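You operate a simulated robot arm through the tools that you are given. There is no shell and no other tool. Be economical: measure what you need, move in short steps, check, and stop when the job is done.

The job below is to be done with a simulated robot arm. You get a single attempt, and the scene is never put back.

Task
Take the folded white cloth from the top of the breadboard and put it on the red tray. Press the reset button three times. Press the button four of the grey control box three times. Put the folded yellow cloth on the long beige table top away on the blue-legged table top. Open the grey drawer of the sample bench, put the copper tile on the long beige table top away in the inside of the grey drawer of the sample bench and shut the drawer again. Open the door of the dry box, fetch the yellow tape and set it on the floor of the dry box and shut the door again. The order is free.

Only the result counts: the job must be done as asked and must still hold three seconds after the hand-in. Knocking over, shifting, dropping, spilling or breaking anything else fails it. Flat cloth is picked up by pressing the open fingertips on it (5 to 10 N) and closing them slowly along it; thin cloth reads only 2 to 8 mm in the jaws.

Robot
A 6-joint arm with a two-finger gripper on a trunk, on a base that drives. Base frame: it is fixed to the floor where the robot stands at the start and does not move with it; the origin is under the middle of the robot, x ahead of it, y to its left, z up. Units: mm, degrees, N and s.
Its first joint turns from -166.0 to 166.0 degrees. Places, roughly: blue-legged table top [3200, 2800, 800]; button four of the grey control box [3900, 2800, 800]; copper tile (4x4x2 cm) [5500, 3800, 800]; door of the dry box [2200, 2400, 1000]; floor of the dry box (24x24 cm) [2120, 2540, 920]; folded white cloth (8x6x2 cm) [900, 0, 800]; folded yellow cloth (8x6x2 cm) [4200, 3300, 800]; grey drawer of the sample bench [1700, 2300, 700]; inside of the grey drawer of the sample bench [1700, 2300, 600]; red tray (13x10x3 cm) [2700, 2500, 800]; reset button [-1300, -800, 900]; yellow tape (7x7x2 cm) [5600, 3700, 800]. Payload 2.54 kg.
The tool frame sits at the grasp point between the pads (the TCP): z along the fingers, y along the line on which they close. The tips reach 30 mm beyond it. The gripper opens to 116 mm. The gripper's body begins 95 mm behind the TCP.
Orientation is that of the tool frame in the base frame, as a unit quaternion [x, y, z, w]. With the fingers straight down and closing along the base's y, the tool's x points along the base's -x, its y along +y and its z along -z.

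Tools
- The arm moves only by the tool servo_tool. Its arguments are lists of equal length, an entry for each row: "offset": the shift along the tool's x, y, z in units of 250 mm (1.0 is 250 mm), a list of three; "turn": the turn, a rotation vector about the tool's x, y, z in units of 60 degrees (1.0 is 60 degrees), a list of three; "fingers": the finger opening in mm, from 0 to 116. In form: {"offset": [[x, y, z], ...], "turn": [[wx, wy, wz], ...], "fingers": [fingers, ...]}. A call has 1 to 12 rows; each row is the pose to reach, as a shift and turn from the pose commanded when the call began, along the tool's axes at that moment. A call with a number of a shift or a turn outside -1 to 1 is refused whole. Rows are played at 5 a second. More than 50 mm and 8.6 degrees between two rows, or a gripper value outside its range, and nothing of the call is played. Where a pose cannot be reached the arm comes as near as it can. A force on the tool above 40 N (or 10 N above the force at the start of the call, whichever is more), or a blocked arm, ends the call early, and 0.2 s more pass. The fingers move at their own pace (about 72 mm/s each) and stop on an object; they squeeze with about 45 N. The grip force told is the motor's: it shows also when the fingers shut on nothing. Time passes only in rows, and 0.2 s behind the last, so rows that repeat a pose let the fingers close. The reply holds the time, the measured pose of the TCP, the force on the tool along the base axes, the opening and the grip force, in the units named above and with some noise, with the torque about the TCP (base axes, N m) and any sound that the robot's microphone picked up, and new pictures: "views" is both (left out), scene, wrist or none.
- Cameras (640 x 400 px; columns grow to the right, rows downward): "scene" is now at [-28.6, 146.1, 1421.4]; the picture's right is [-0.05, -1.00, 0.00], its down [-0.44, 0.02, -0.90] and it looks along [0.90, -0.04, -0.44] (base axes); focal length 268 px, centre (320, 200). "wrist" rides on the gripper at [69, -15, -122] in the tool frame; the picture's right is [0.21, 0.98, 0.00], its down [-0.83, 0.18, -0.53] and it looks along [-0.52, 0.11, 0.85] (tool axes); focal length 251 px, centre (320, 200). There is no depth. A picture from a camera that has moved, and an enlarged one, comes with that camera's place and axes in the base frame and with its lens.
- drive_base(legs): drives the robot by 1 to 6 legs, each [ahead, left, turn to the left] in mm, mm and degrees, along the robot's own axes; the way and the turn of a leg run together, so that a leg with both is an arc; at most 1500 mm and 180 degrees a leg. The arm and the cameras ride along, it lands a little off, and it stops where it bumps. It gives what a move gives, and a new picture of the scene camera.
- head_to(pan, tilt): turns the head with the scene camera to pan (to the left, within 120 degrees either way) and tilt (down, from -29 to 69), counted from straight ahead of the robot. It gives what a move gives, and a new picture of the scene camera.
- zoom(camera, box): a new picture of the part [left, top, right, bottom] of that camera's present view, enlarged. The clock stands still meanwhile.
- sign_off(): hands the job in; it is judged then, once.

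Work in short steps. Places have to be worked out from the pictures, the camera data and where the tool is seen: move nearer, look again, correct. Check each grasp and each placing, and mend what went wrong. You have 207 turns and 260 pictures in all, those below and enlarged ones among them. Open the gripper and draw the arm clear of the work before you hand the job in, unless the task says otherwise; then end with one line.

The tools are called after ">>>" as a command line: name --argument value ..., lists and objects as JSON in quotes. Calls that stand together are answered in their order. servo_tool: Moves the arm, as the interface text tells. Its arguments: {"type":"object","properties":{"offset":{"type":"array","items":{"type":"array","items":{"type":"number"}}},"turn":{"type":"array","items":{"type":"array","items":{"type":"number"}}},"fingers":{"type":"array","items":{"type":"number"}},"views":{"type":"string","enum":["both","scene","wrist","none"]}},"required":["offset","turn","fingers"]} The other tools are called the same way: drive_base (legs) drives the base; head_to (pan, tilt) turns the head that bears the scene camera; zoom (camera, box) takes an enlarged picture of a part of a camera's view; sign_off () hands the job in.

At the start:

```text
clock: 0.0
ee_pos: [656.0, 166.5, 1078.5]
tcp_rot: [0.001, 1.0, 0.0, 0.001]
force: [0.4, 0.0, 0.2]
torque: [0.0, -0.03, -0.01]
finger_gap: 116.2
finger_force: 0.1
robot x, y, heading: [0.3, 4.2, 0.1]
head pan, tilt: [-2.8, 25.9]
```

scene: 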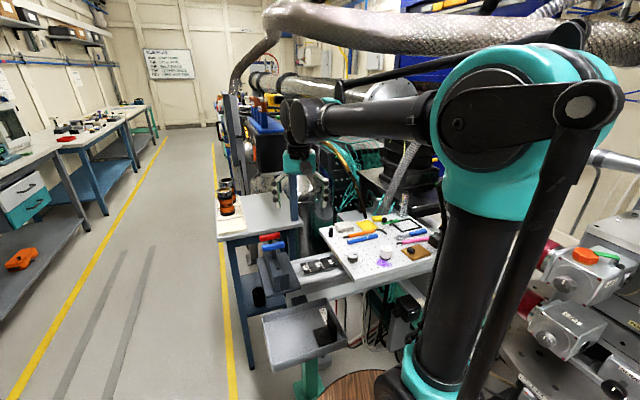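
wrist: 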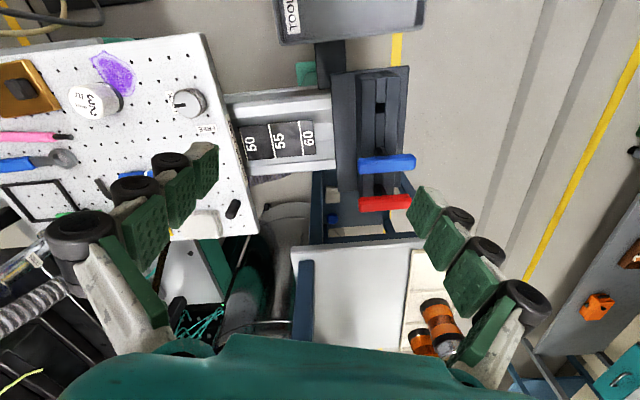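

The breadboard is ahead and slightly right. I zoom in on it to find the white cloth.

>>> zoom --camera "scene" --box '[220, 170, 460, 320]'

>>> zoom --camera "wrist" --box '[0, 0, 320, 300]'

```text
2.67 times, centred on (340, 245) of scene
camera zoom: at [-28.6, 146.1, 1421.4], right [-0.05, -1.0, 0.0], down [-0.44, 0.02, -0.9], along [0.9, -0.04, -0.44], focal length 714 px, centre (267, 80)
```

zoom: 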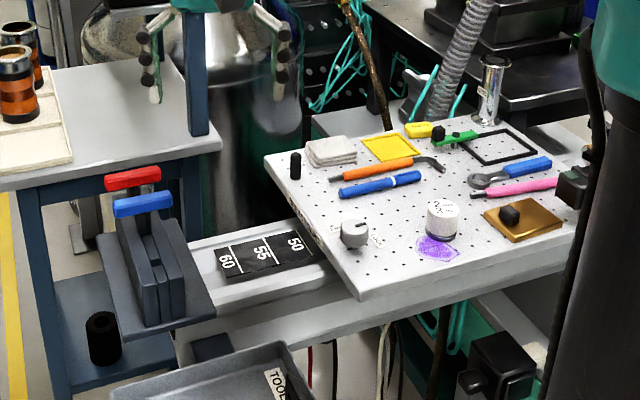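

```text
1.33 times, centred on (160, 150) of wrist
camera zoom: at [586.4, 151.0, 1202.2], right [-0.21, 0.98, 0.0], down [0.83, 0.18, 0.53], along [0.52, 0.11, -0.85], focal length 335 px, centre (533, 267)
```

zoom: 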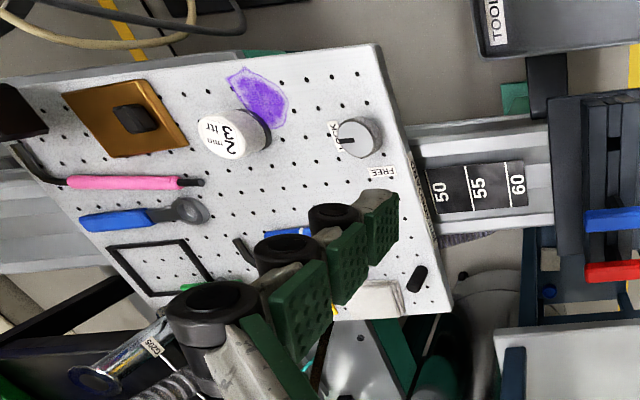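

The white cloth lies at about (930, -4, 820). I move the open gripper to a point over it to look again.

>>> servo_tool --offset '[[-0.12, -0.1, 0.02], [-0.24, -0.2, 0.05], [-0.36, -0.3, 0.08], [-0.48, -0.4, 0.12], [-0.6, -0.5, 0.16], [-0.72, -0.6, 0.2], [-0.84, -0.68, 0.24]]' --turn '[[0, 0, 0], [0, 0, 0], [0, 0, 0], [0, 0, 0], [0, 0, 0], [0, 0, 0], [0, 0, 0]]' --fingers '[116, 116, 116, 116, 116, 116, 116]'

```text
clock: 1.6
ee_pos: [865.6, -5.4, 1019.6]
tcp_rot: [0.0, 1.0, 0.001, -0.001]
force: [-0.7, 0.5, 0.4]
torque: [-0.01, -0.03, -0.01]
finger_gap: 116.0
finger_force: 0.0
robot x, y, heading: [-0.2, -2.0, -0.0]
head pan, tilt: [-2.8, 25.9]
camera scene: at [-29.0, 146.2, 1421.4], right [-0.05, -1.0, 0.0], down [-0.44, 0.02, -0.9], along [0.9, -0.04, -0.44], focal length 268 px, centre (320, 200)
camera wrist: at [795.5, -19.1, 1141.6], right [-0.22, 0.98, 0.0], down [0.83, 0.18, 0.53], along [0.52, 0.11, -0.85], focal length 251 px, centre (320, 200)
```

scene: 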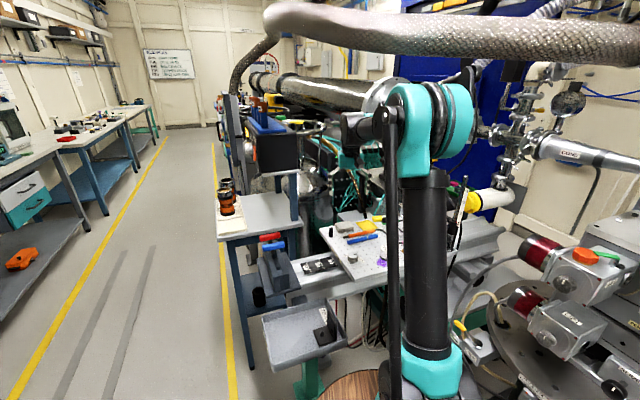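
wrist: 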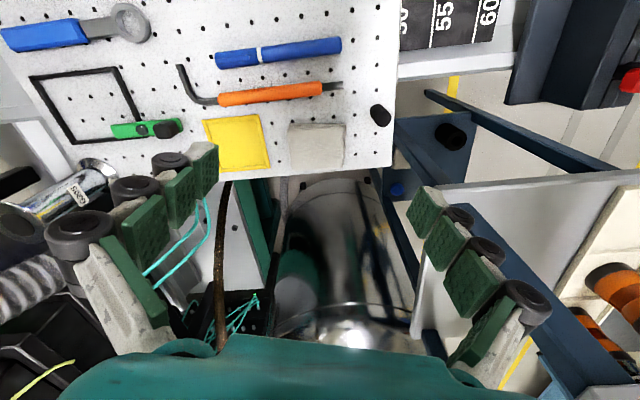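

The cloth centre is about (911, -1) and its long side is turned some 12.5° to the left. I turn the gripper to match and come down to z = 900.

>>> servo_tool --offset '[[-0.06, 0.01, 0.1], [-0.12, 0.02, 0.2], [-0.178, 0.02, 0.3], [-0.178, 0.02, 0.4], [-0.178, 0.02, 0.478]]' --turn '[[0, 0, -0.07], [0, 0, -0.14], [0, 0, -0.21], [0, 0, -0.21], [0, 0, -0.21]]' --fingers '[116, 116, 110, 100, 100]'

```text
clock: 2.8
ee_pos: [911.4, 0.1, 900.5]
tcp_rot: [-0.11, 0.994, -0.001, 0.001]
force: [-0.1, -0.6, 0.2]
torque: [0.02, -0.01, 0.02]
finger_gap: 100.0
finger_force: 0.1
robot x, y, heading: [-1.6, 2.1, -0.1]
head pan, tilt: [-2.8, 25.9]
camera scene: at [-28.6, 146.0, 1421.4], right [-0.05, -1.0, 0.0], down [-0.44, 0.02, -0.9], along [0.9, -0.04, -0.44], focal length 268 px, centre (320, 200)
camera wrist: at [846.5, -29.3, 1021.8], right [-0.42, 0.91, 0.0], down [0.77, 0.36, 0.53], along [0.48, 0.23, -0.85], focal length 251 px, centre (320, 200)
```

scene: 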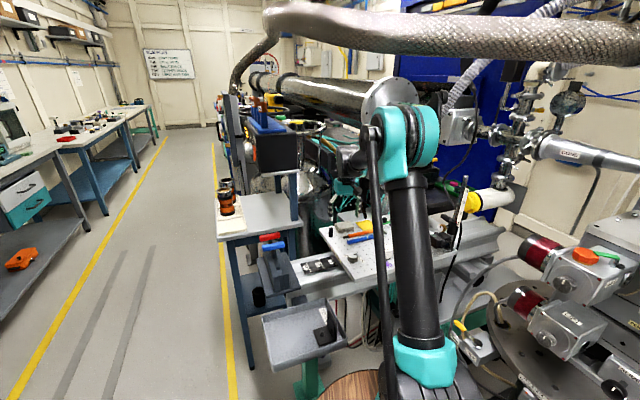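
wrist: 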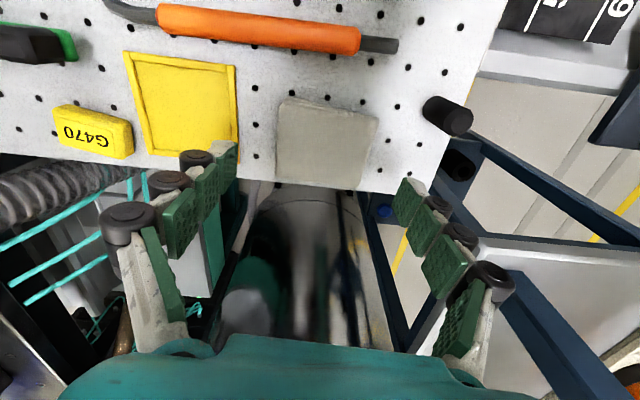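

The jaws line up with the cloth, which sits about 4 mm further left. I step down slowly to z ≈ 852 and look.

>>> servo_tool --offset '[[0.004, 0.017, 0.06], [0.004, 0.017, 0.12], [0.004, 0.017, 0.19]]' --turn '[[0, 0, 0], [0, 0, 0], [0, 0, 0]]' --fingers '[100, 100, 100]' --views "wrist"

```text
clock: 3.6
ee_pos: [907.4, 3.1, 853.6]
tcp_rot: [-0.109, 0.994, 0.001, 0.0]
force: [-0.2, -0.1, 0.0]
torque: [-0.01, 0.02, 0.01]
finger_gap: 99.8
finger_force: 0.0
robot x, y, heading: [3.5, -2.1, 0.0]
head pan, tilt: [-2.8, 25.9]
camera wrist: at [843.1, -24.4, 975.4], right [-0.42, 0.91, 0.0], down [0.77, 0.36, 0.53], along [0.48, 0.23, -0.85], focal length 251 px, centre (320, 200)
```

wrist: 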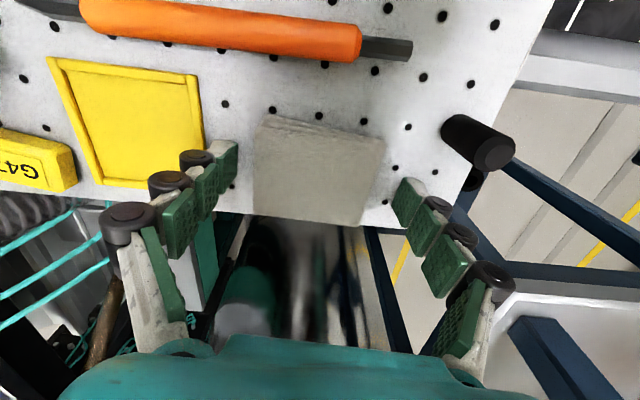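

The cloth is centred between the tips, so I keep descending and watch the force.

>>> servo_tool --offset '[[0.004, 0, 0.02], [0.004, 0, 0.04]]' --turn '[[0, 0, 0], [0, 0, 0]]' --fingers '[100, 100]' --views "wrist"

```text
clock: 4.1
ee_pos: [907.8, 5.1, 851.4]
tcp_rot: [-0.109, 0.994, 0.001, 0.004]
force: [5.7, 2.5, 69.1]
torque: [-0.03, 0.33, 0.04]
finger_gap: 100.7
finger_force: 42.3
robot x, y, heading: [-1.4, -0.4, -0.1]
head pan, tilt: [-2.8, 25.9]
stopped in row 2: the force on the tool passed its limit at 47 N (the readings are from after the stop); the commanded pose is now the measured one
camera wrist: at [842.2, -24.5, 973.9], right [-0.42, 0.91, 0.0], down [0.76, 0.36, 0.54], along [0.49, 0.23, -0.84], focal length 251 px, centre (320, 200)
```

wrist: 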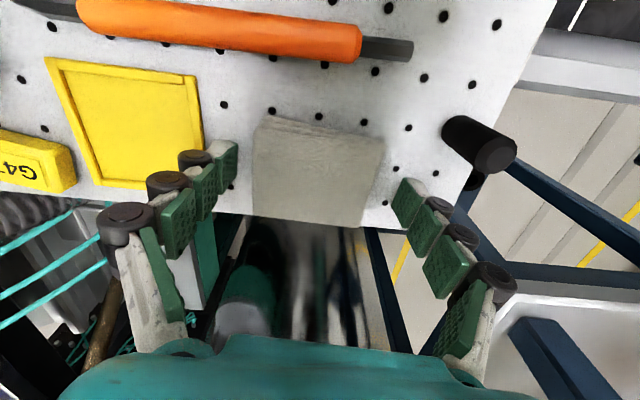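

The tips touch the board at TCP z ≈ 851. I lift 4 mm and close slowly on the cloth.

>>> servo_tool --offset '[[0.016, 0, -0.02], [0.016, 0, -0.02], [0.016, 0, -0.02], [0.016, 0, -0.02], [0.016, 0, -0.02], [0.016, 0, -0.02]]' --turn '[[0, 0, 0], [0, 0, 0], [0, 0, 0], [0, 0, 0], [0, 0, 0], [0, 0, 0]]' --fingers '[100, 90, 80, 70, 60, 50]' --views "wrist"

```text
clock: 4.9
ee_pos: [903.3, 5.8, 861.9]
tcp_rot: [-0.11, 0.994, 0.0, 0.004]
force: [3.9, 3.4, 99.0]
torque: [0.16, 0.34, -0.14]
finger_gap: 69.6
finger_force: 45.2
robot x, y, heading: [-0.6, 1.4, 0.0]
head pan, tilt: [-2.8, 25.9]
stopped in row 3: the force on the tool passed its limit at 83 N (the readings are from after the stop); the commanded pose is now the measured one
camera wrist: at [837.4, -24.3, 982.9], right [-0.42, 0.91, 0.0], down [0.76, 0.36, 0.54], along [0.49, 0.23, -0.84], focal length 251 px, centre (320, 200)
```

wrist: 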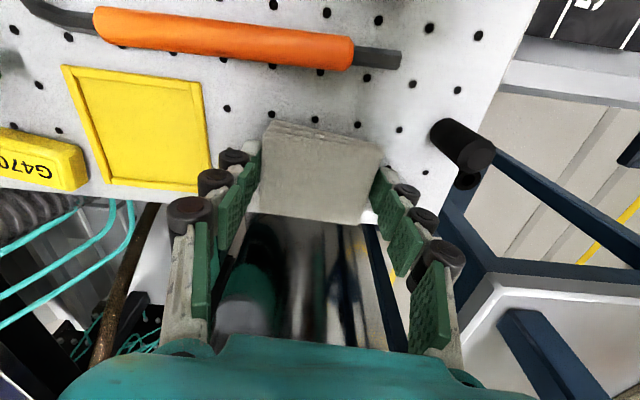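

The cloth is between the fingers but the tips still press down on the board. I lift straight up a little with the grip command kept, then check.

>>> servo_tool --offset '[[0, 0, -0.02], [0, 0, -0.04], [0, 0, -0.06]]' --turn '[[0, 0, 0], [0, 0, 0], [0, 0, 0]]' --fingers '[66, 60, 50]' --views "wrist"

```text
clock: 5.7
ee_pos: [906.4, 5.3, 869.7]
tcp_rot: [-0.109, 0.994, 0.0, 0.002]
force: [-0.4, 0.1, 0.9]
torque: [0.01, 0.01, 0.0]
finger_gap: 68.1
finger_force: 45.5
robot x, y, heading: [2.5, -1.6, 0.1]
head pan, tilt: [-2.8, 25.9]
camera wrist: at [839.9, -24.3, 991.6], right [-0.42, 0.91, 0.0], down [0.76, 0.36, 0.54], along [0.49, 0.23, -0.84], focal length 251 px, centre (320, 200)
```

wrist: 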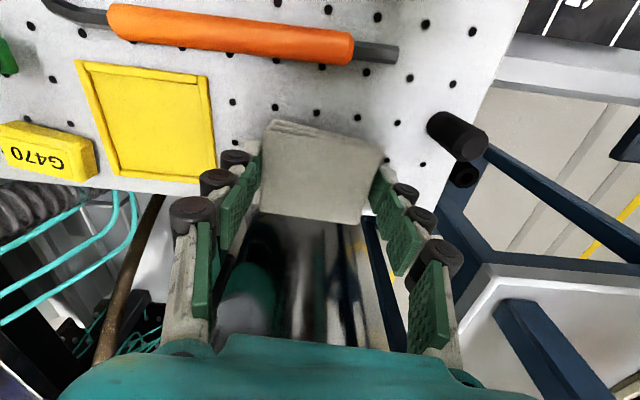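

The cloth is held across 68 mm and the force is zero. I lift it up 150 mm.

>>> servo_tool --offset '[[0, 0, -0.1], [0, 0, -0.25], [0, 0, -0.4], [0.15, 0, -0.55], [0.35, 0, -0.7], [0.53, 0, -0.75], [0.7, 0, -0.8], [0.85, 0, -0.8], [1.0, 0, -0.8]]' --turn '[[0, 0, 0], [0, 0, 0], [0, 0, 0], [0, 0, 0], [0, 0, 0], [0, 0, 0], [0, 0, 0], [0, 0, 0], [0, 0, 0]]' --fingers '[50, 50, 50, 50, 50, 50, 50, 50, 50]'

>>> head_to --pan 50 --tilt 20

```text
refused: row 4 steps farther than a row can; nothing moved
```

```text
clock: 6.9
ee_pos: [905.0, 4.1, 870.0]
tcp_rot: [-0.11, 0.994, 0.001, 0.002]
force: [0.6, 0.3, -0.4]
torque: [-0.03, 0.0, 0.04]
finger_gap: 68.3
finger_force: 44.7
robot x, y, heading: [0.5, 0.6, -0.0]
head pan, tilt: [50.0, 20.0]
camera scene: at [-60.2, 222.0, 1430.9], right [0.77, -0.64, 0.0], down [-0.22, -0.26, -0.94], along [0.6, 0.72, -0.34], focal length 268 px, centre (320, 200)
```

scene: 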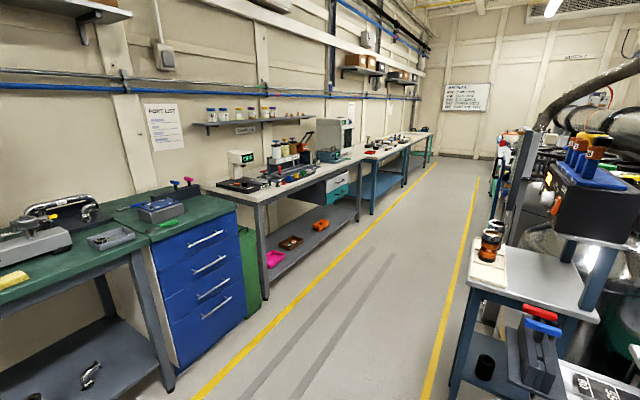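

The lift was refused for too long a step, so I repeat it with smaller ones. The new view shows the aisle between the yellow lines, from about y = 700 to y = 1450.

>>> servo_tool --offset '[[0, 0, -0.1], [0, 0, -0.25], [0, 0, -0.4], [0.1, 0, -0.55], [0.22, 0, -0.7], [0.4, 0, -0.75], [0.55, 0, -0.8], [0.7, 0, -0.8], [0.85, 0, -0.8], [1.0, 0, -0.8]]' --turn '[[0, 0, 0], [0, 0, 0], [0, 0, 0], [0, 0, 0], [0, 0, 0], [0, 0, 0], [0, 0, 0], [0, 0, 0], [0, 0, 0], [0, 0, 0]]' --fingers '[50, 50, 50, 50, 50, 50, 50, 50, 50, 50]' --views "wrist"

>>> zoom --camera "scene" --box '[220, 90, 460, 240]'

```text
clock: 9.1
ee_pos: [660.1, -49.3, 1069.5]
tcp_rot: [-0.11, 0.994, 0.001, 0.002]
force: [0.8, -0.4, 0.0]
torque: [0.02, 0.05, -0.02]
finger_gap: 68.2
finger_force: 44.9
robot x, y, heading: [-1.2, 1.1, -0.0]
head pan, tilt: [50.0, 20.0]
camera wrist: at [595.4, -79.2, 1191.3], right [-0.42, 0.91, 0.0], down [0.76, 0.36, 0.54], along [0.49, 0.23, -0.84], focal length 251 px, centre (320, 200)
```

wrist: 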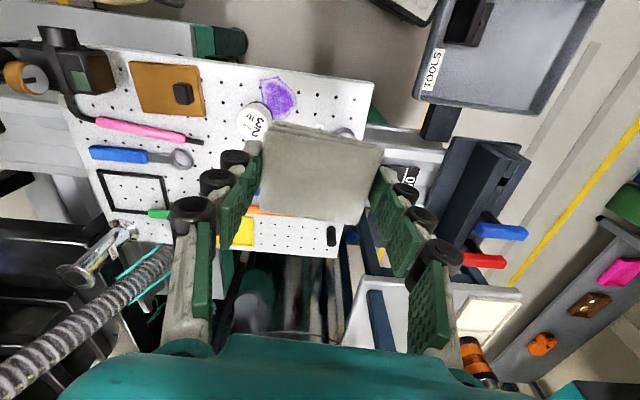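

```text
2.67 times, centred on (340, 165) of scene
camera zoom: at [-59.8, 222.0, 1430.9], right [0.77, -0.64, 0.0], down [-0.22, -0.26, -0.94], along [0.6, 0.72, -0.34], focal length 714 px, centre (267, 293)
```

zoom: 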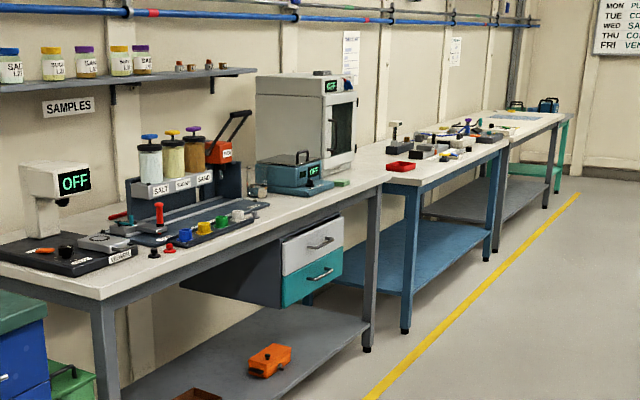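

The cloth is held well. The room's axis is turned about 18.5°, so I turn to it, slide into the aisle and drive along it towards the tray.

>>> drive_base --legs '[[0, 0, 18.5], [0, 650, 0], [1500, 0, 0], [1500, 0, 0]]'

```text
clock: 27.8
ee_pos: [3257.0, 1772.4, 1070.8]
tcp_rot: [-0.281, 0.96, 0.0, 0.001]
force: [0.5, 0.7, 0.5]
torque: [-0.02, 0.03, 0.01]
finger_gap: 68.3
finger_force: 45.1
robot x, y, heading: [2616.8, 1594.6, 20.2]
head pan, tilt: [50.0, 20.0]
camera scene: at [2485.9, 1779.6, 1430.9], right [0.94, -0.34, 0.0], down [-0.12, -0.32, -0.94], along [0.32, 0.88, -0.34], focal length 268 px, centre (320, 200)
```

scene: 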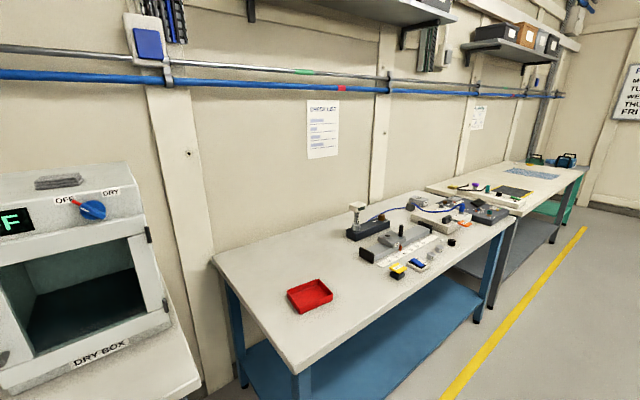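

I am at (2617, 1595) facing 20°. The tray is at about (2707, 2493), so I drive 386 mm on, turn left to face the table and tilt the head onto it.

>>> drive_base --legs '[[386, 0, 0], [0, 0, 89.4], [80, 0, 0]]'

>>> head_to --pan 0 --tilt 40

```text
clock: 34.7
ee_pos: [2790.9, 2439.1, 1068.9]
tcp_rot: [0.871, -0.491, -0.002, -0.001]
force: [0.1, -0.9, -0.3]
torque: [0.0, 0.04, -0.03]
finger_gap: 68.3
finger_force: 45.4
robot x, y, heading: [2952.0, 1797.9, 108.5]
head pan, tilt: [50.0, 20.0]
camera scene: at [2762.2, 1670.0, 1430.9], right [0.37, 0.93, 0.0], down [0.32, -0.13, -0.94], along [-0.87, 0.34, -0.34], focal length 268 px, centre (320, 200)
```

scene: 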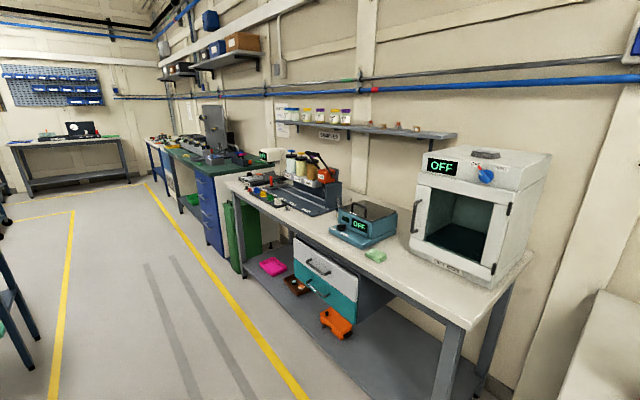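

```text
clock: 35.9
ee_pos: [2789.6, 2439.0, 1069.6]
tcp_rot: [0.871, -0.491, -0.001, -0.001]
force: [0.4, -0.1, -0.6]
torque: [-0.03, 0.02, 0.02]
finger_gap: 68.3
finger_force: 45.2
robot x, y, heading: [2953.2, 1799.1, 108.5]
head pan, tilt: [0.0, 40.0]
camera scene: at [2821.8, 1716.5, 1399.5], right [0.95, 0.32, 0.0], down [0.2, -0.61, -0.77], along [-0.24, 0.73, -0.64], focal length 268 px, centre (320, 200)
```

scene: 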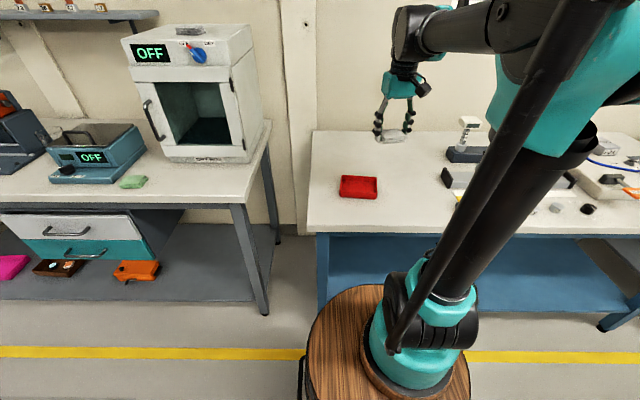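

The tray is at about (2709, 2510) and the cloth hangs at (2790, 2439). I move over the tray, turn 12° to align with it and come down to z = 950.

>>> servo_tool --offset '[[-0.1, 0.035, 0.08], [-0.2, 0.07, 0.16], [-0.3, 0.105, 0.26], [-0.406, 0.138, 0.36], [-0.406, 0.138, 0.48]]' --turn '[[0, 0, 0.05], [0, 0, 0.1], [0, 0, 0.15], [0, 0, 0.2], [0, 0, 0.2]]' --fingers '[50, 50, 50, 50, 50]'

```text
clock: 37.0
ee_pos: [2708.6, 2506.7, 949.5]
tcp_rot: [0.815, -0.58, -0.003, 0.0]
force: [0.1, -0.5, -0.3]
torque: [0.03, 0.01, 0.01]
finger_gap: 68.1
finger_force: 45.6
robot x, y, heading: [2956.3, 1796.3, 108.5]
head pan, tilt: [0.0, 40.0]
camera scene: at [2821.9, 1716.4, 1399.5], right [0.95, 0.32, 0.0], down [0.2, -0.61, -0.77], along [-0.24, 0.73, -0.64], focal length 268 px, centre (320, 200)
camera wrist: at [2744.7, 2446.9, 1071.4], right [-0.85, -0.52, 0.0], down [-0.44, 0.72, 0.54], along [-0.28, 0.46, -0.84], focal length 251 px, centre (320, 200)
```

scene: 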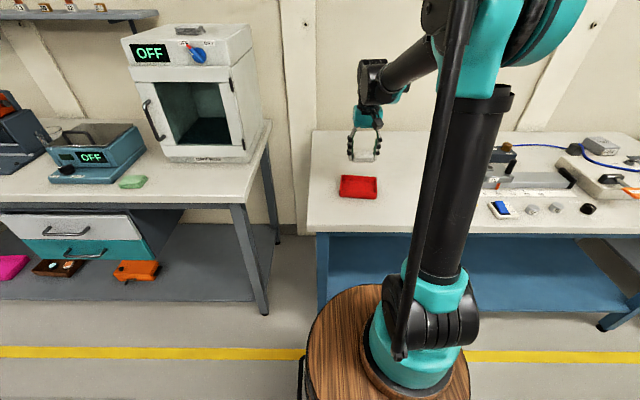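
wrist: 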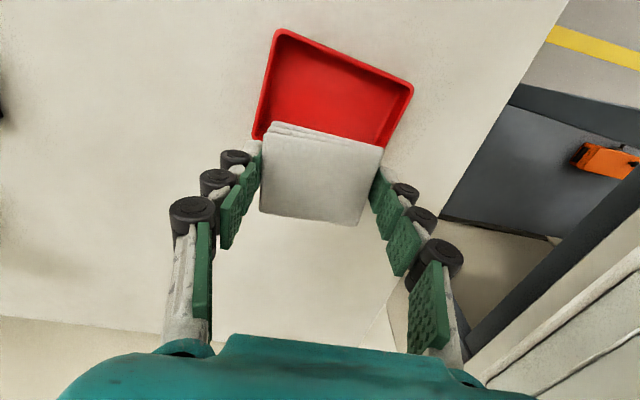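

From the wrist view the tray centre is about (2708, 2491), turned 12°. I correct by 15 mm and 7° and lower to z = 872.

>>> servo_tool --offset '[[0.03, 0.01, 0.1], [0.057, 0.02, 0.2], [0.057, 0.02, 0.31]]' --turn '[[0, 0, 0.06], [0, 0, 0.12], [0, 0, 0.12]]' --fingers '[50, 50, 50]'

```text
clock: 37.9
ee_pos: [2709.1, 2494.3, 871.5]
tcp_rot: [0.776, -0.63, -0.003, 0.0]
force: [0.3, 0.3, -0.1]
torque: [0.03, 0.01, -0.02]
finger_gap: 68.1
finger_force: 44.5
robot x, y, heading: [2953.8, 1800.6, 108.6]
head pan, tilt: [0.0, 40.0]
camera scene: at [2821.9, 1716.4, 1399.5], right [0.95, 0.32, 0.0], down [0.2, -0.61, -0.77], along [-0.24, 0.73, -0.64], focal length 268 px, centre (320, 200)
camera wrist: at [2737.5, 2430.1, 993.6], right [-0.91, -0.41, 0.0], down [-0.35, 0.77, 0.54], along [-0.22, 0.49, -0.84], focal length 251 px, centre (320, 200)
```

scene: 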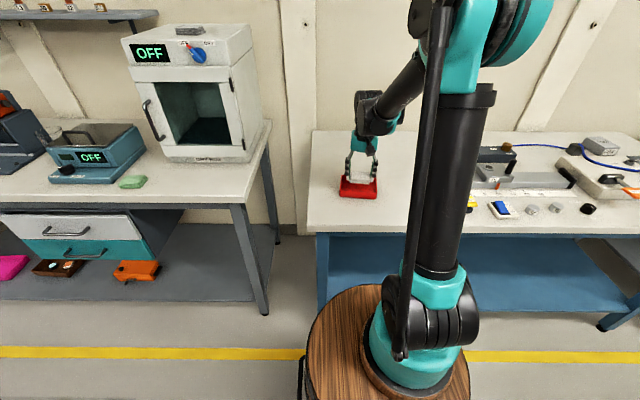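
wrist: 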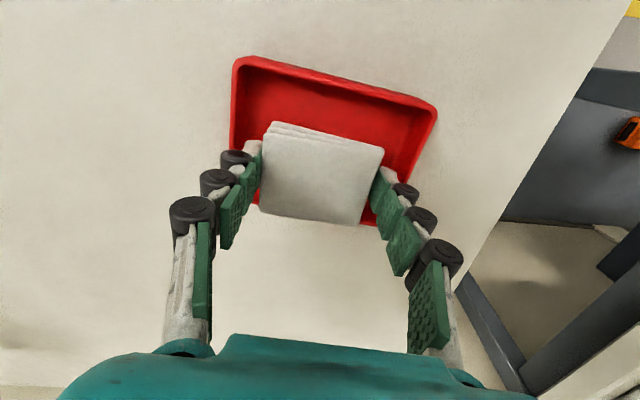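

The tray centre works out at (2709, 2493), right under the TCP. I lower on to it, watching the force.

>>> servo_tool --offset '[[0, 0, 0.03], [0, 0, 0.06]]' --turn '[[0, 0, 0], [0, 0, 0]]' --fingers '[50, 50]' --views "wrist"

```text
clock: 38.5
ee_pos: [2708.2, 2492.7, 856.9]
tcp_rot: [0.777, -0.629, -0.002, -0.001]
force: [0.7, 0.0, 0.5]
torque: [0.04, -0.01, 0.0]
finger_gap: 68.1
finger_force: 44.6
robot x, y, heading: [2953.7, 1796.0, 108.7]
head pan, tilt: [0.0, 40.0]
camera wrist: at [2736.5, 2429.8, 978.5], right [-0.91, -0.41, 0.0], down [-0.35, 0.77, 0.54], along [-0.22, 0.49, -0.84], focal length 251 px, centre (320, 200)
```

wrist: 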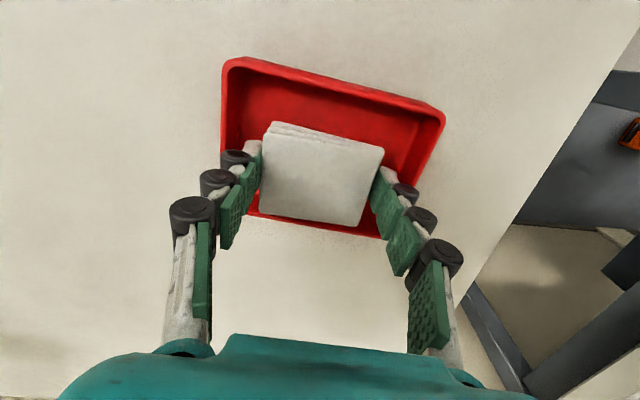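

The cloth lies within the tray outline. I lower a few more millimetres and let it go.

>>> servo_tool --offset '[[0, 0, 0.02], [0, 0, 0.02], [0, 0, 0.016], [0, 0, 0.016], [0, 0, 0.016]]' --turn '[[0, 0, 0], [0, 0, 0], [0, 0, 0], [0, 0, 0], [0, 0, 0]]' --fingers '[50, 50, 75, 82, 86]' --views "wrist"

```text
clock: 39.6
ee_pos: [2708.5, 2492.8, 853.5]
tcp_rot: [0.777, -0.629, -0.002, 0.0]
force: [-0.1, 0.4, -0.3]
torque: [-0.03, 0.01, 0.0]
finger_gap: 86.0
finger_force: 0.0
robot x, y, heading: [2954.7, 1800.4, 108.6]
head pan, tilt: [0.0, 40.0]
camera wrist: at [2736.7, 2429.2, 975.2], right [-0.91, -0.41, 0.0], down [-0.35, 0.77, 0.54], along [-0.22, 0.49, -0.84], focal length 251 px, centre (320, 200)
```

wrist: 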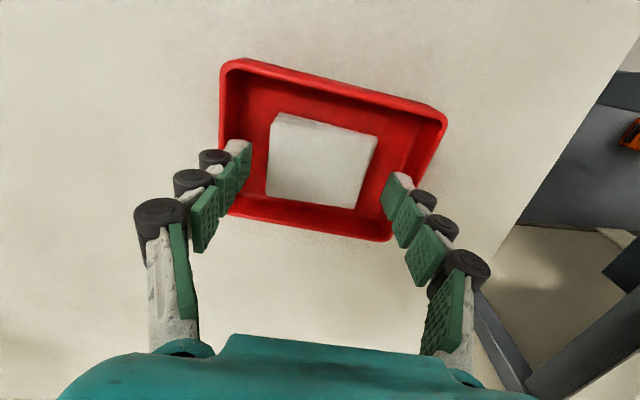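

The white cloth lies in the tray. I raise the gripper straight up and draw it back, then look towards the right end of the table for the control box.

>>> servo_tool --offset '[[0, 0, -0.15], [0, 0, -0.32], [0, 0, -0.5], [0, 0, -0.68], [0, 0, -0.85], [0.15, 0, -0.9], [0.3, 0, -0.9], [0.45, 0, -0.9]]' --turn '[[0, 0, 0], [0, 0, 0], [0, 0, 0], [0, 0, 0], [0, 0, 0], [0, 0, 0], [0, 0, 0], [0, 0, 0]]' --fingers '[86, 86, 86, 86, 86, 86, 86, 86]' --views "wrist"

>>> head_to --pan -45 --tilt 25

```text
clock: 41.5
ee_pos: [2732.9, 2384.8, 1076.4]
tcp_rot: [0.777, -0.63, -0.002, -0.001]
force: [-0.1, -0.8, -0.8]
torque: [-0.06, -0.02, -0.01]
finger_gap: 86.2
finger_force: 0.0
robot x, y, heading: [2952.3, 1797.5, 108.7]
head pan, tilt: [0.0, 40.0]
camera wrist: at [2761.5, 2320.9, 1198.9], right [-0.91, -0.41, 0.0], down [-0.35, 0.77, 0.54], along [-0.22, 0.49, -0.84], focal length 251 px, centre (320, 200)
```

wrist: 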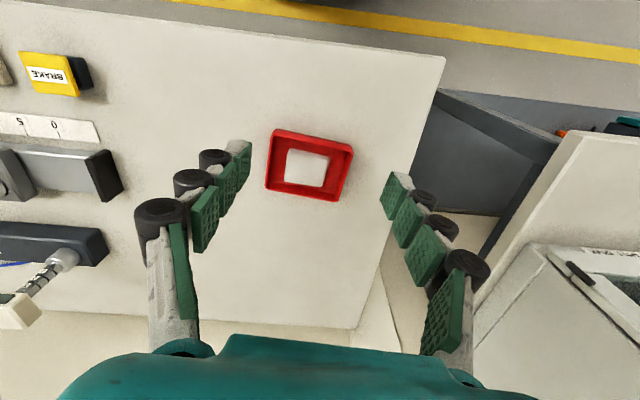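

```text
clock: 42.6
ee_pos: [2732.8, 2384.6, 1077.0]
tcp_rot: [0.777, -0.629, -0.002, 0.0]
force: [0.6, 1.5, -0.1]
torque: [0.03, -0.01, 0.0]
finger_gap: 85.9
finger_force: 0.1
robot x, y, heading: [2952.6, 1794.6, 108.7]
head pan, tilt: [-45.0, 25.0]
camera scene: at [2889.9, 1718.4, 1422.8], right [0.9, -0.44, 0.0], down [-0.19, -0.38, -0.91], along [0.4, 0.81, -0.42], focal length 268 px, centre (320, 200)
```

scene: 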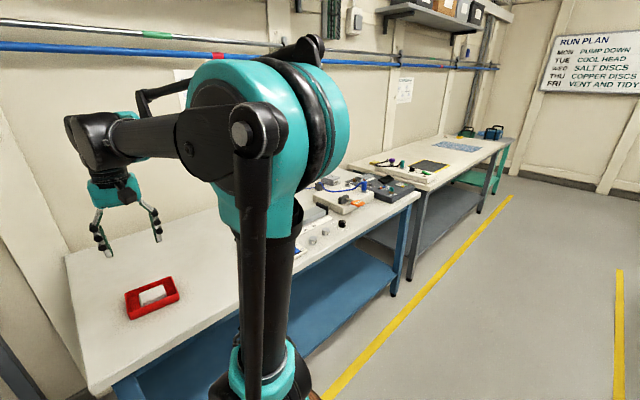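

Next is the control box at the table's right end. I drive right along the table to face it.

>>> drive_base --legs '[[0, -1050, 0]]'

>>> head_to --pan -12 --tilt 40

```text
clock: 48.0
ee_pos: [3731.6, 2720.7, 1076.2]
tcp_rot: [0.777, -0.63, -0.002, -0.001]
force: [1.2, 0.1, -0.2]
torque: [0.0, 0.0, 0.01]
finger_gap: 85.9
finger_force: 0.1
robot x, y, heading: [3953.2, 2133.3, 108.4]
head pan, tilt: [-45.0, 25.0]
camera scene: at [3889.8, 2054.5, 1422.8], right [0.9, -0.44, 0.0], down [-0.19, -0.38, -0.91], along [0.4, 0.81, -0.42], focal length 268 px, centre (320, 200)
```

scene: 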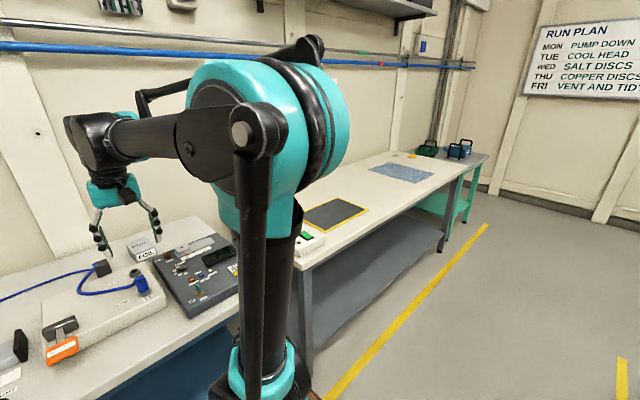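

```text
clock: 49.0
ee_pos: [3731.5, 2720.8, 1076.9]
tcp_rot: [0.778, -0.629, -0.002, 0.0]
force: [0.1, 0.0, 0.1]
torque: [0.02, 0.03, 0.0]
finger_gap: 86.0
finger_force: 0.0
robot x, y, heading: [3950.0, 2133.0, 108.7]
head pan, tilt: [-12.0, 40.0]
camera scene: at [3839.1, 2056.5, 1399.5], right [0.99, 0.11, 0.0], down [0.07, -0.64, -0.77], along [-0.09, 0.76, -0.64], focal length 268 px, centre (320, 200)
```

scene: 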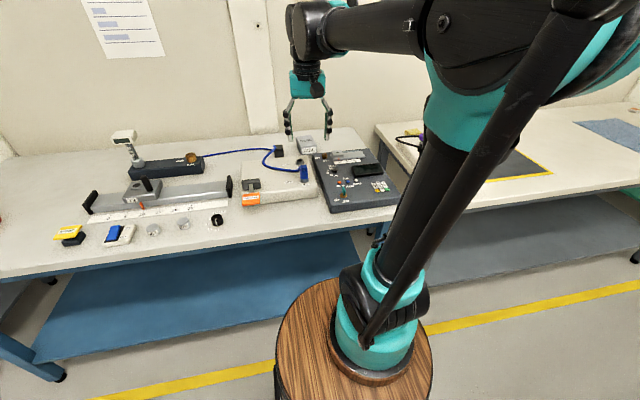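

>>> zoom --camera "scene" --box '[220, 130, 412, 250]'

```text
3.33 times, centred on (316, 190) of scene
camera zoom: at [3839.1, 2056.5, 1399.5], right [0.99, 0.11, 0.0], down [0.07, -0.64, -0.77], along [-0.09, 0.76, -0.64], focal length 892 px, centre (333, 233)
```

zoom: 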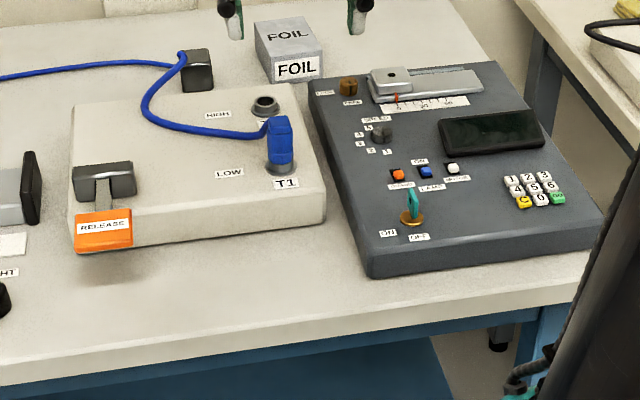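

The control box has a keypad whose left middle key is "4", at about (3940, 2797). Keys are small, so I close the fingers and tilt the tool so that one fingertip corner points down, and hover above the key.

>>> servo_tool --offset '[[-0.02, -0.14, 0.06], [-0.04, -0.28, 0.12], [-0.06, -0.42, 0.18], [-0.08, -0.56, 0.26], [-0.1, -0.7, 0.34], [-0.124, -0.8, 0.44], [-0.124, -0.877, 0.54], [-0.124, -0.877, 0.568]]' --turn '[[0, 0, 0], [-0.05, -0.066, 0], [-0.1, -0.13, 0], [-0.15, -0.2, 0], [-0.2, -0.266, 0], [-0.25, -0.333, 0], [-0.25, -0.333, 0], [-0.25, -0.333, 0]]' --fingers '[60, 40, 20, 0, 0, 0, 0, 0]'

```text
clock: 50.8
ee_pos: [3940.0, 2797.5, 934.9]
tcp_rot: [0.759, -0.614, -0.218, -0.009]
force: [-0.3, -0.2, -0.4]
torque: [0.0, 0.02, 0.01]
finger_gap: 0.2
finger_force: 28.5
robot x, y, heading: [3953.6, 2135.4, 108.7]
head pan, tilt: [-12.0, 40.0]
camera scene: at [3839.1, 2056.5, 1399.5], right [0.99, 0.12, 0.0], down [0.07, -0.64, -0.77], along [-0.09, 0.76, -0.64], focal length 268 px, centre (320, 200)
camera wrist: at [4002.9, 2703.0, 1017.6], right [-0.88, -0.44, 0.18], down [-0.12, 0.57, 0.81], along [-0.46, 0.69, -0.56], focal length 251 px, centre (320, 200)
```

scene: 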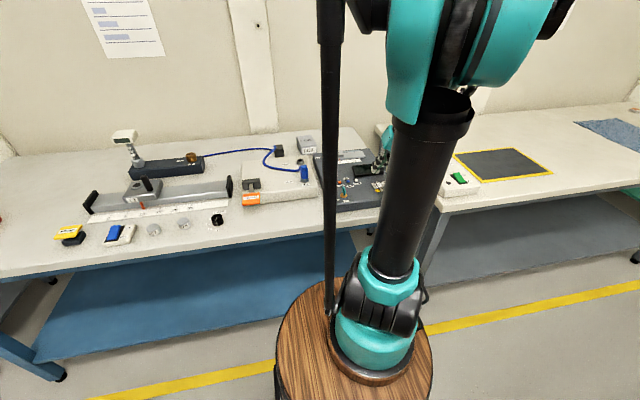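
wrist: 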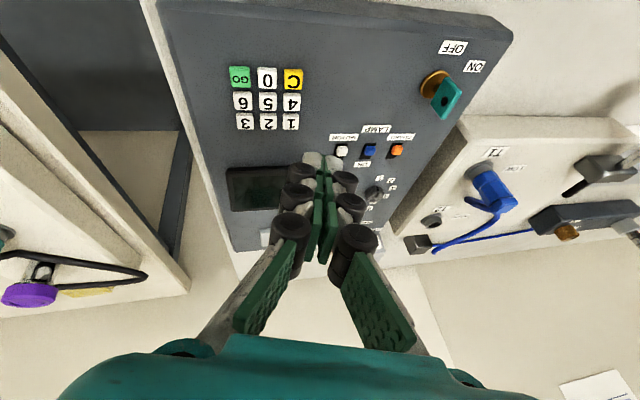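

Key "4" triangulates to (3941, 2806, 841). I lower the fingertip corner to about 12 mm above it to check the aim.

>>> servo_tool --offset '[[0.012, -0.024, 0.08], [0.025, -0.047, 0.155]]' --turn '[[0, 0, 0], [0, 0, 0]]' --fingers '[0, 0]' --views "none"

>>> zoom --camera "wrist" --box '[220, 80, 412, 200]'

```text
clock: 51.4
ee_pos: [3938.8, 2803.6, 894.0]
tcp_rot: [0.759, -0.613, -0.218, -0.009]
force: [0.0, 0.6, 0.2]
torque: [0.02, 0.0, 0.03]
finger_gap: 0.0
finger_force: 28.8
robot x, y, heading: [3953.9, 2131.5, 108.6]
head pan, tilt: [-12.0, 40.0]
```

```text
3.33 times, centred on (316, 140) of wrist
camera zoom: at [4003.1, 2710.0, 977.9], right [-0.88, -0.44, 0.18], down [-0.12, 0.57, 0.81], along [-0.46, 0.69, -0.56], focal length 838 px, centre (333, 400)
```

zoom: 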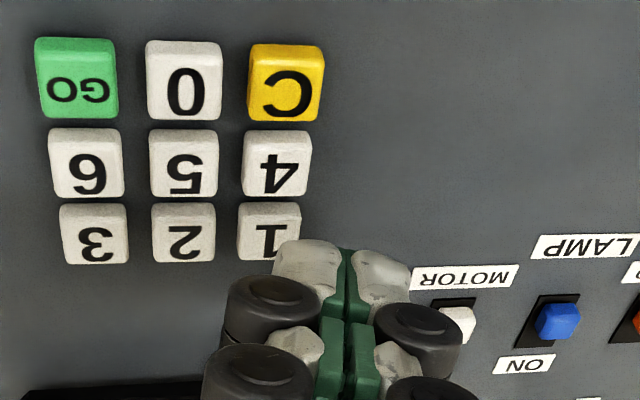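

The tip will meet the key about 4 mm towards the "1" row, so I shift 4 mm back and go 15 mm lower.

>>> servo_tool --offset '[[0.018, -0.006, 0.025], [0.035, -0.011, 0.05]]' --turn '[[0, 0, 0], [0, 0, 0]]' --fingers '[0, 0]' --views "none"

>>> zoom --camera "wrist" --box '[220, 80, 412, 200]'

```text
clock: 52.0
ee_pos: [3940.1, 2802.0, 879.5]
tcp_rot: [0.758, -0.615, -0.219, -0.009]
force: [0.1, -0.1, -0.3]
torque: [0.0, -0.01, -0.05]
finger_gap: 0.0
finger_force: 29.0
robot x, y, heading: [3952.6, 2131.9, 108.7]
head pan, tilt: [-12.0, 40.0]
```

```text
3.33 times, centred on (316, 140) of wrist
camera zoom: at [4003.3, 2706.9, 962.9], right [-0.88, -0.44, 0.18], down [-0.12, 0.57, 0.81], along [-0.46, 0.69, -0.56], focal length 838 px, centre (333, 400)
```

zoom: 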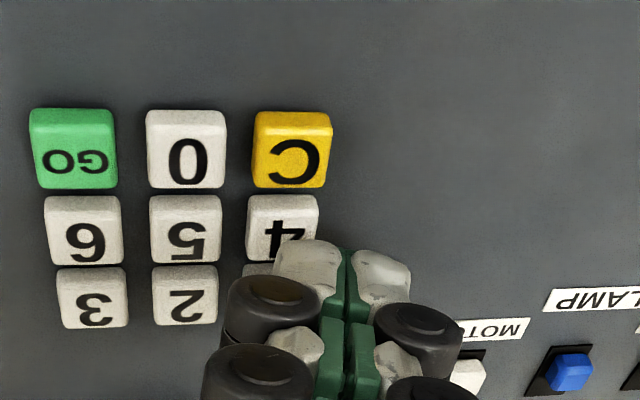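

The tip sits right over key "4", a few millimetres above it. I go down 7 mm in small rows to feel for contact.

>>> servo_tool --offset '[[0.0041, -0.0031, 0.0109], [0.0068, -0.0051, 0.0181], [0.0082, -0.0061, 0.0217], [0.0096, -0.0071, 0.0253]]' --turn '[[0, 0, 0], [0, 0, 0], [0, 0, 0], [0, 0, 0]]' --fingers '[0, 0, 0, 0]' --views "none"

>>> zoom --camera "wrist" --box '[220, 80, 412, 200]'

```text
clock: 53.0
ee_pos: [3940.0, 2801.0, 873.9]
tcp_rot: [0.759, -0.614, -0.219, -0.008]
force: [-0.1, 2.1, 7.8]
torque: [0.1, -0.01, -0.01]
finger_gap: 0.0
finger_force: 28.9
robot x, y, heading: [3958.9, 2133.4, 108.6]
head pan, tilt: [-12.0, 40.0]
heard: click
```

```text
3.33 times, centred on (316, 140) of wrist
camera zoom: at [4002.1, 2707.5, 956.3], right [-0.88, -0.44, 0.18], down [-0.12, 0.57, 0.81], along [-0.46, 0.69, -0.56], focal length 838 px, centre (333, 400)
```

zoom: 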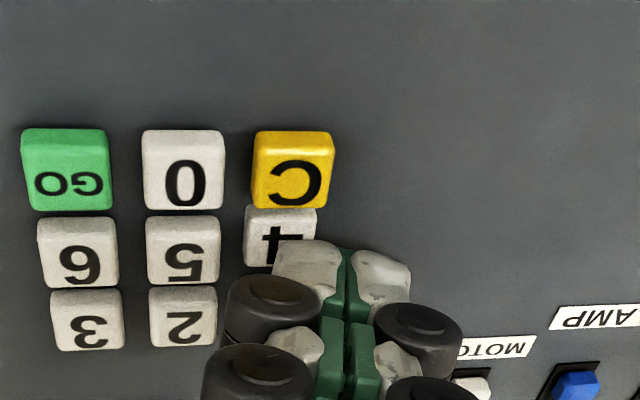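

A click was heard and key "4" is visibly pressed. I lift 7 mm to release and press a second time.

>>> servo_tool --offset '[[-0.0055, 0.0041, -0.0145], [-0.0096, 0.0071, -0.0253], [-0.0096, 0.0071, -0.0253], [-0.0055, 0.0041, -0.0145], [-0.0027, 0.002, -0.0072], [-0.0014, 0.001, -0.0036], [0, 0, 0]]' --turn '[[0, 0, 0], [0, 0, 0], [0, 0, 0], [0, 0, 0], [0, 0, 0], [0, 0, 0], [0, 0, 0]]' --fingers '[0, 0, 0, 0, 0, 0, 0]' --views "none"

```text
clock: 54.6
ee_pos: [3940.0, 2801.3, 871.8]
tcp_rot: [0.758, -0.614, -0.218, -0.009]
force: [0.4, 0.7, 9.5]
torque: [0.05, -0.01, -0.04]
finger_gap: 0.0
finger_force: 28.9
robot x, y, heading: [3955.5, 2134.7, 108.6]
head pan, tilt: [-12.0, 40.0]
heard: click
```

Second click heard. I lift and press a third time, then rise clear.

>>> servo_tool --offset '[[-0.0055, 0.0041, -0.0145], [-0.0096, 0.0071, -0.0253], [-0.0096, 0.0071, -0.0253], [-0.0055, 0.0041, -0.0145], [-0.0027, 0.002, -0.0072], [-0.0014, 0.001, -0.0036], [0, 0, 0]]' --turn '[[0, 0, 0], [0, 0, 0], [0, 0, 0], [0, 0, 0], [0, 0, 0], [0, 0, 0], [0, 0, 0]]' --fingers '[0, 0, 0, 0, 0, 0, 0]' --views "none"

>>> zoom --camera "wrist" --box '[220, 80, 412, 200]'

```text
clock: 56.2
ee_pos: [3940.3, 2800.9, 872.6]
tcp_rot: [0.759, -0.614, -0.219, -0.009]
force: [-1.4, 2.8, 10.8]
torque: [0.09, 0.06, -0.01]
finger_gap: 0.0
finger_force: 28.7
robot x, y, heading: [3955.3, 2134.2, 108.6]
head pan, tilt: [-12.0, 40.0]
heard: click
```

```text
3.33 times, centred on (316, 140) of wrist
camera zoom: at [4002.5, 2706.6, 955.7], right [-0.88, -0.44, 0.18], down [-0.12, 0.57, 0.81], along [-0.46, 0.69, -0.56], focal length 838 px, centre (333, 400)
```

zoom: 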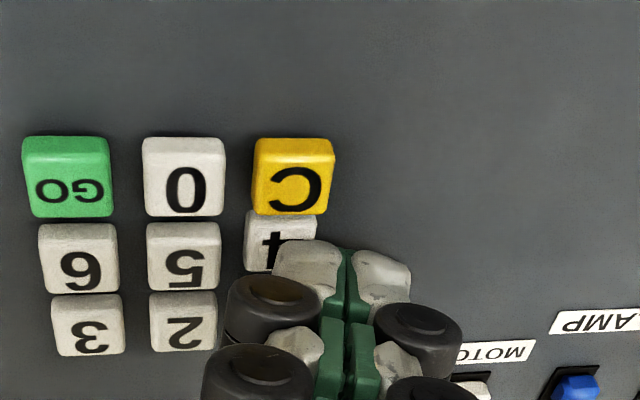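

Three clicks in all. I rise straight up, untilt the tool, and look over to the long beige table for the yellow cloth.

>>> servo_tool --offset '[[-0.05, 0.04, -0.13], [-0.1, 0.077, -0.27], [-0.15, 0.116, -0.41], [-0.2, 0.154, -0.55], [-0.26, 0.193, -0.689]]' --turn '[[0, 0, 0], [0.06, 0.08, 0], [0.125, 0.166, 0], [0.19, 0.25, 0], [0.25, 0.333, 0]]' --fingers '[0, 0, 0, 0, 0]' --views "none"

>>> head_to --pan -60 --tilt 28

```text
clock: 57.4
ee_pos: [3941.1, 2801.9, 1062.7]
tcp_rot: [0.778, -0.629, -0.001, -0.001]
force: [0.0, -0.7, 0.7]
torque: [0.02, 0.0, 0.03]
finger_gap: 0.0
finger_force: 28.5
robot x, y, heading: [3951.9, 2134.8, 108.3]
head pan, tilt: [-12.0, 40.0]
```

```text
clock: 58.5
ee_pos: [3939.4, 2803.2, 1060.7]
tcp_rot: [0.777, -0.63, -0.003, -0.001]
force: [0.4, 0.8, -0.4]
torque: [0.01, -0.05, 0.01]
finger_gap: 0.1
finger_force: 28.8
robot x, y, heading: [3956.7, 2133.8, 108.5]
head pan, tilt: [-60.0, 28.0]
camera scene: at [3909.1, 2040.5, 1418.0], right [0.75, -0.66, 0.0], down [-0.31, -0.35, -0.88], along [0.58, 0.66, -0.47], focal length 268 px, centre (320, 200)
```

scene: 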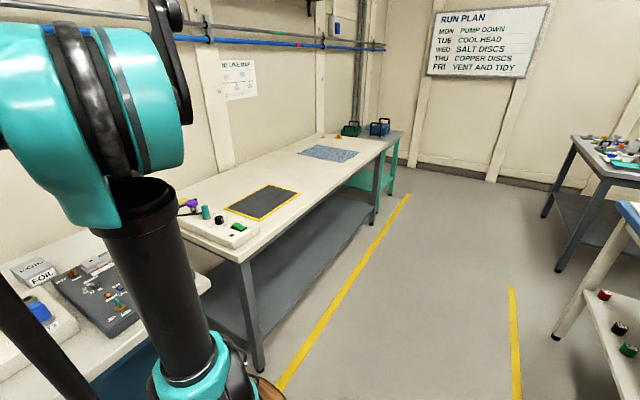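

I drive right along the long table to face the yellow cloth near (4200, 3300).

>>> drive_base --legs '[[0, -560, 0]]'

>>> head_to --pan 0 --tilt 35

```text
clock: 61.8
ee_pos: [4476.0, 2983.0, 1062.9]
tcp_rot: [0.777, -0.629, -0.001, -0.001]
force: [0.0, -0.6, -0.5]
torque: [-0.01, -0.02, 0.03]
finger_gap: 0.0
finger_force: 28.9
robot x, y, heading: [4488.4, 2314.6, 108.8]
head pan, tilt: [-60.0, 28.0]
camera scene: at [4445.1, 2221.0, 1418.0], right [0.75, -0.66, 0.0], down [-0.31, -0.35, -0.88], along [0.58, 0.66, -0.47], focal length 268 px, centre (320, 200)
```

scene: 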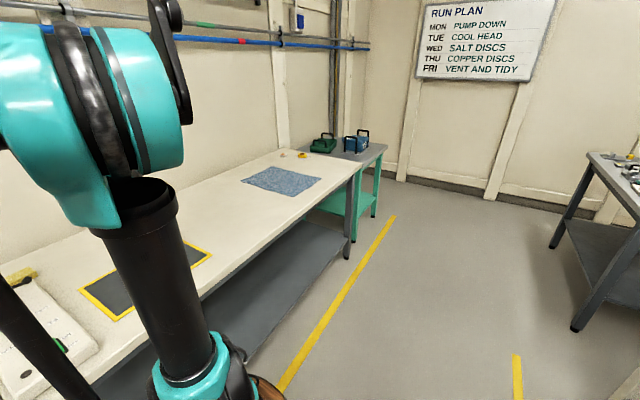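

```text
clock: 63.1
ee_pos: [4477.1, 2983.1, 1061.8]
tcp_rot: [0.777, -0.63, -0.001, -0.001]
force: [0.2, 0.0, 0.5]
torque: [0.02, 0.0, -0.01]
finger_gap: 0.0
finger_force: 28.8
robot x, y, heading: [4490.1, 2306.8, 108.3]
head pan, tilt: [0.0, 35.0]
camera scene: at [4356.8, 2236.1, 1407.1], right [0.95, 0.32, 0.0], down [0.18, -0.54, -0.82], along [-0.26, 0.78, -0.57], focal length 268 px, centre (320, 200)
```

scene: 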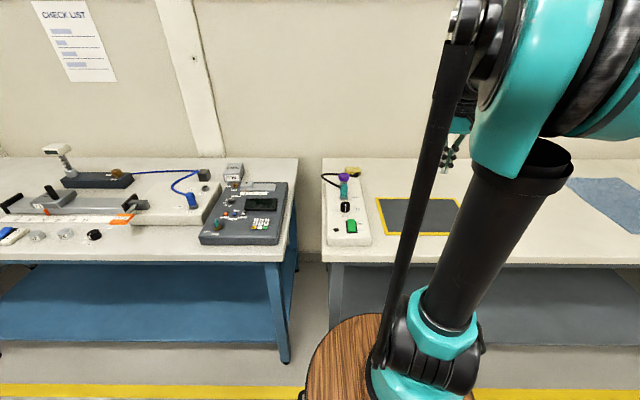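

>>> zoom --camera "scene" --box '[304, 140, 464, 240]'

```text
4.00 times, centred on (384, 190) of scene
camera zoom: at [4356.8, 2236.1, 1407.1], right [0.95, 0.32, 0.0], down [0.18, -0.54, -0.82], along [-0.26, 0.78, -0.57], focal length 1071 px, centre (64, 240)
```

zoom: 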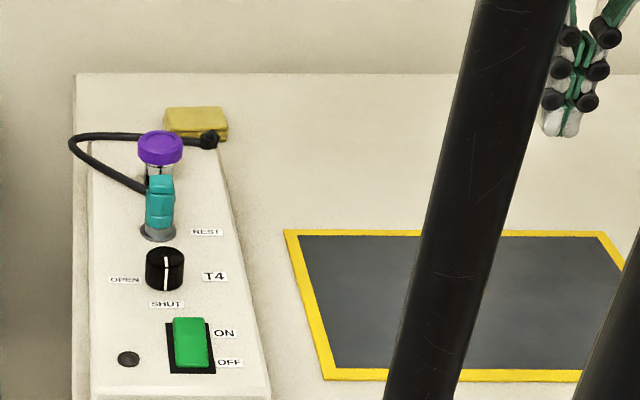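

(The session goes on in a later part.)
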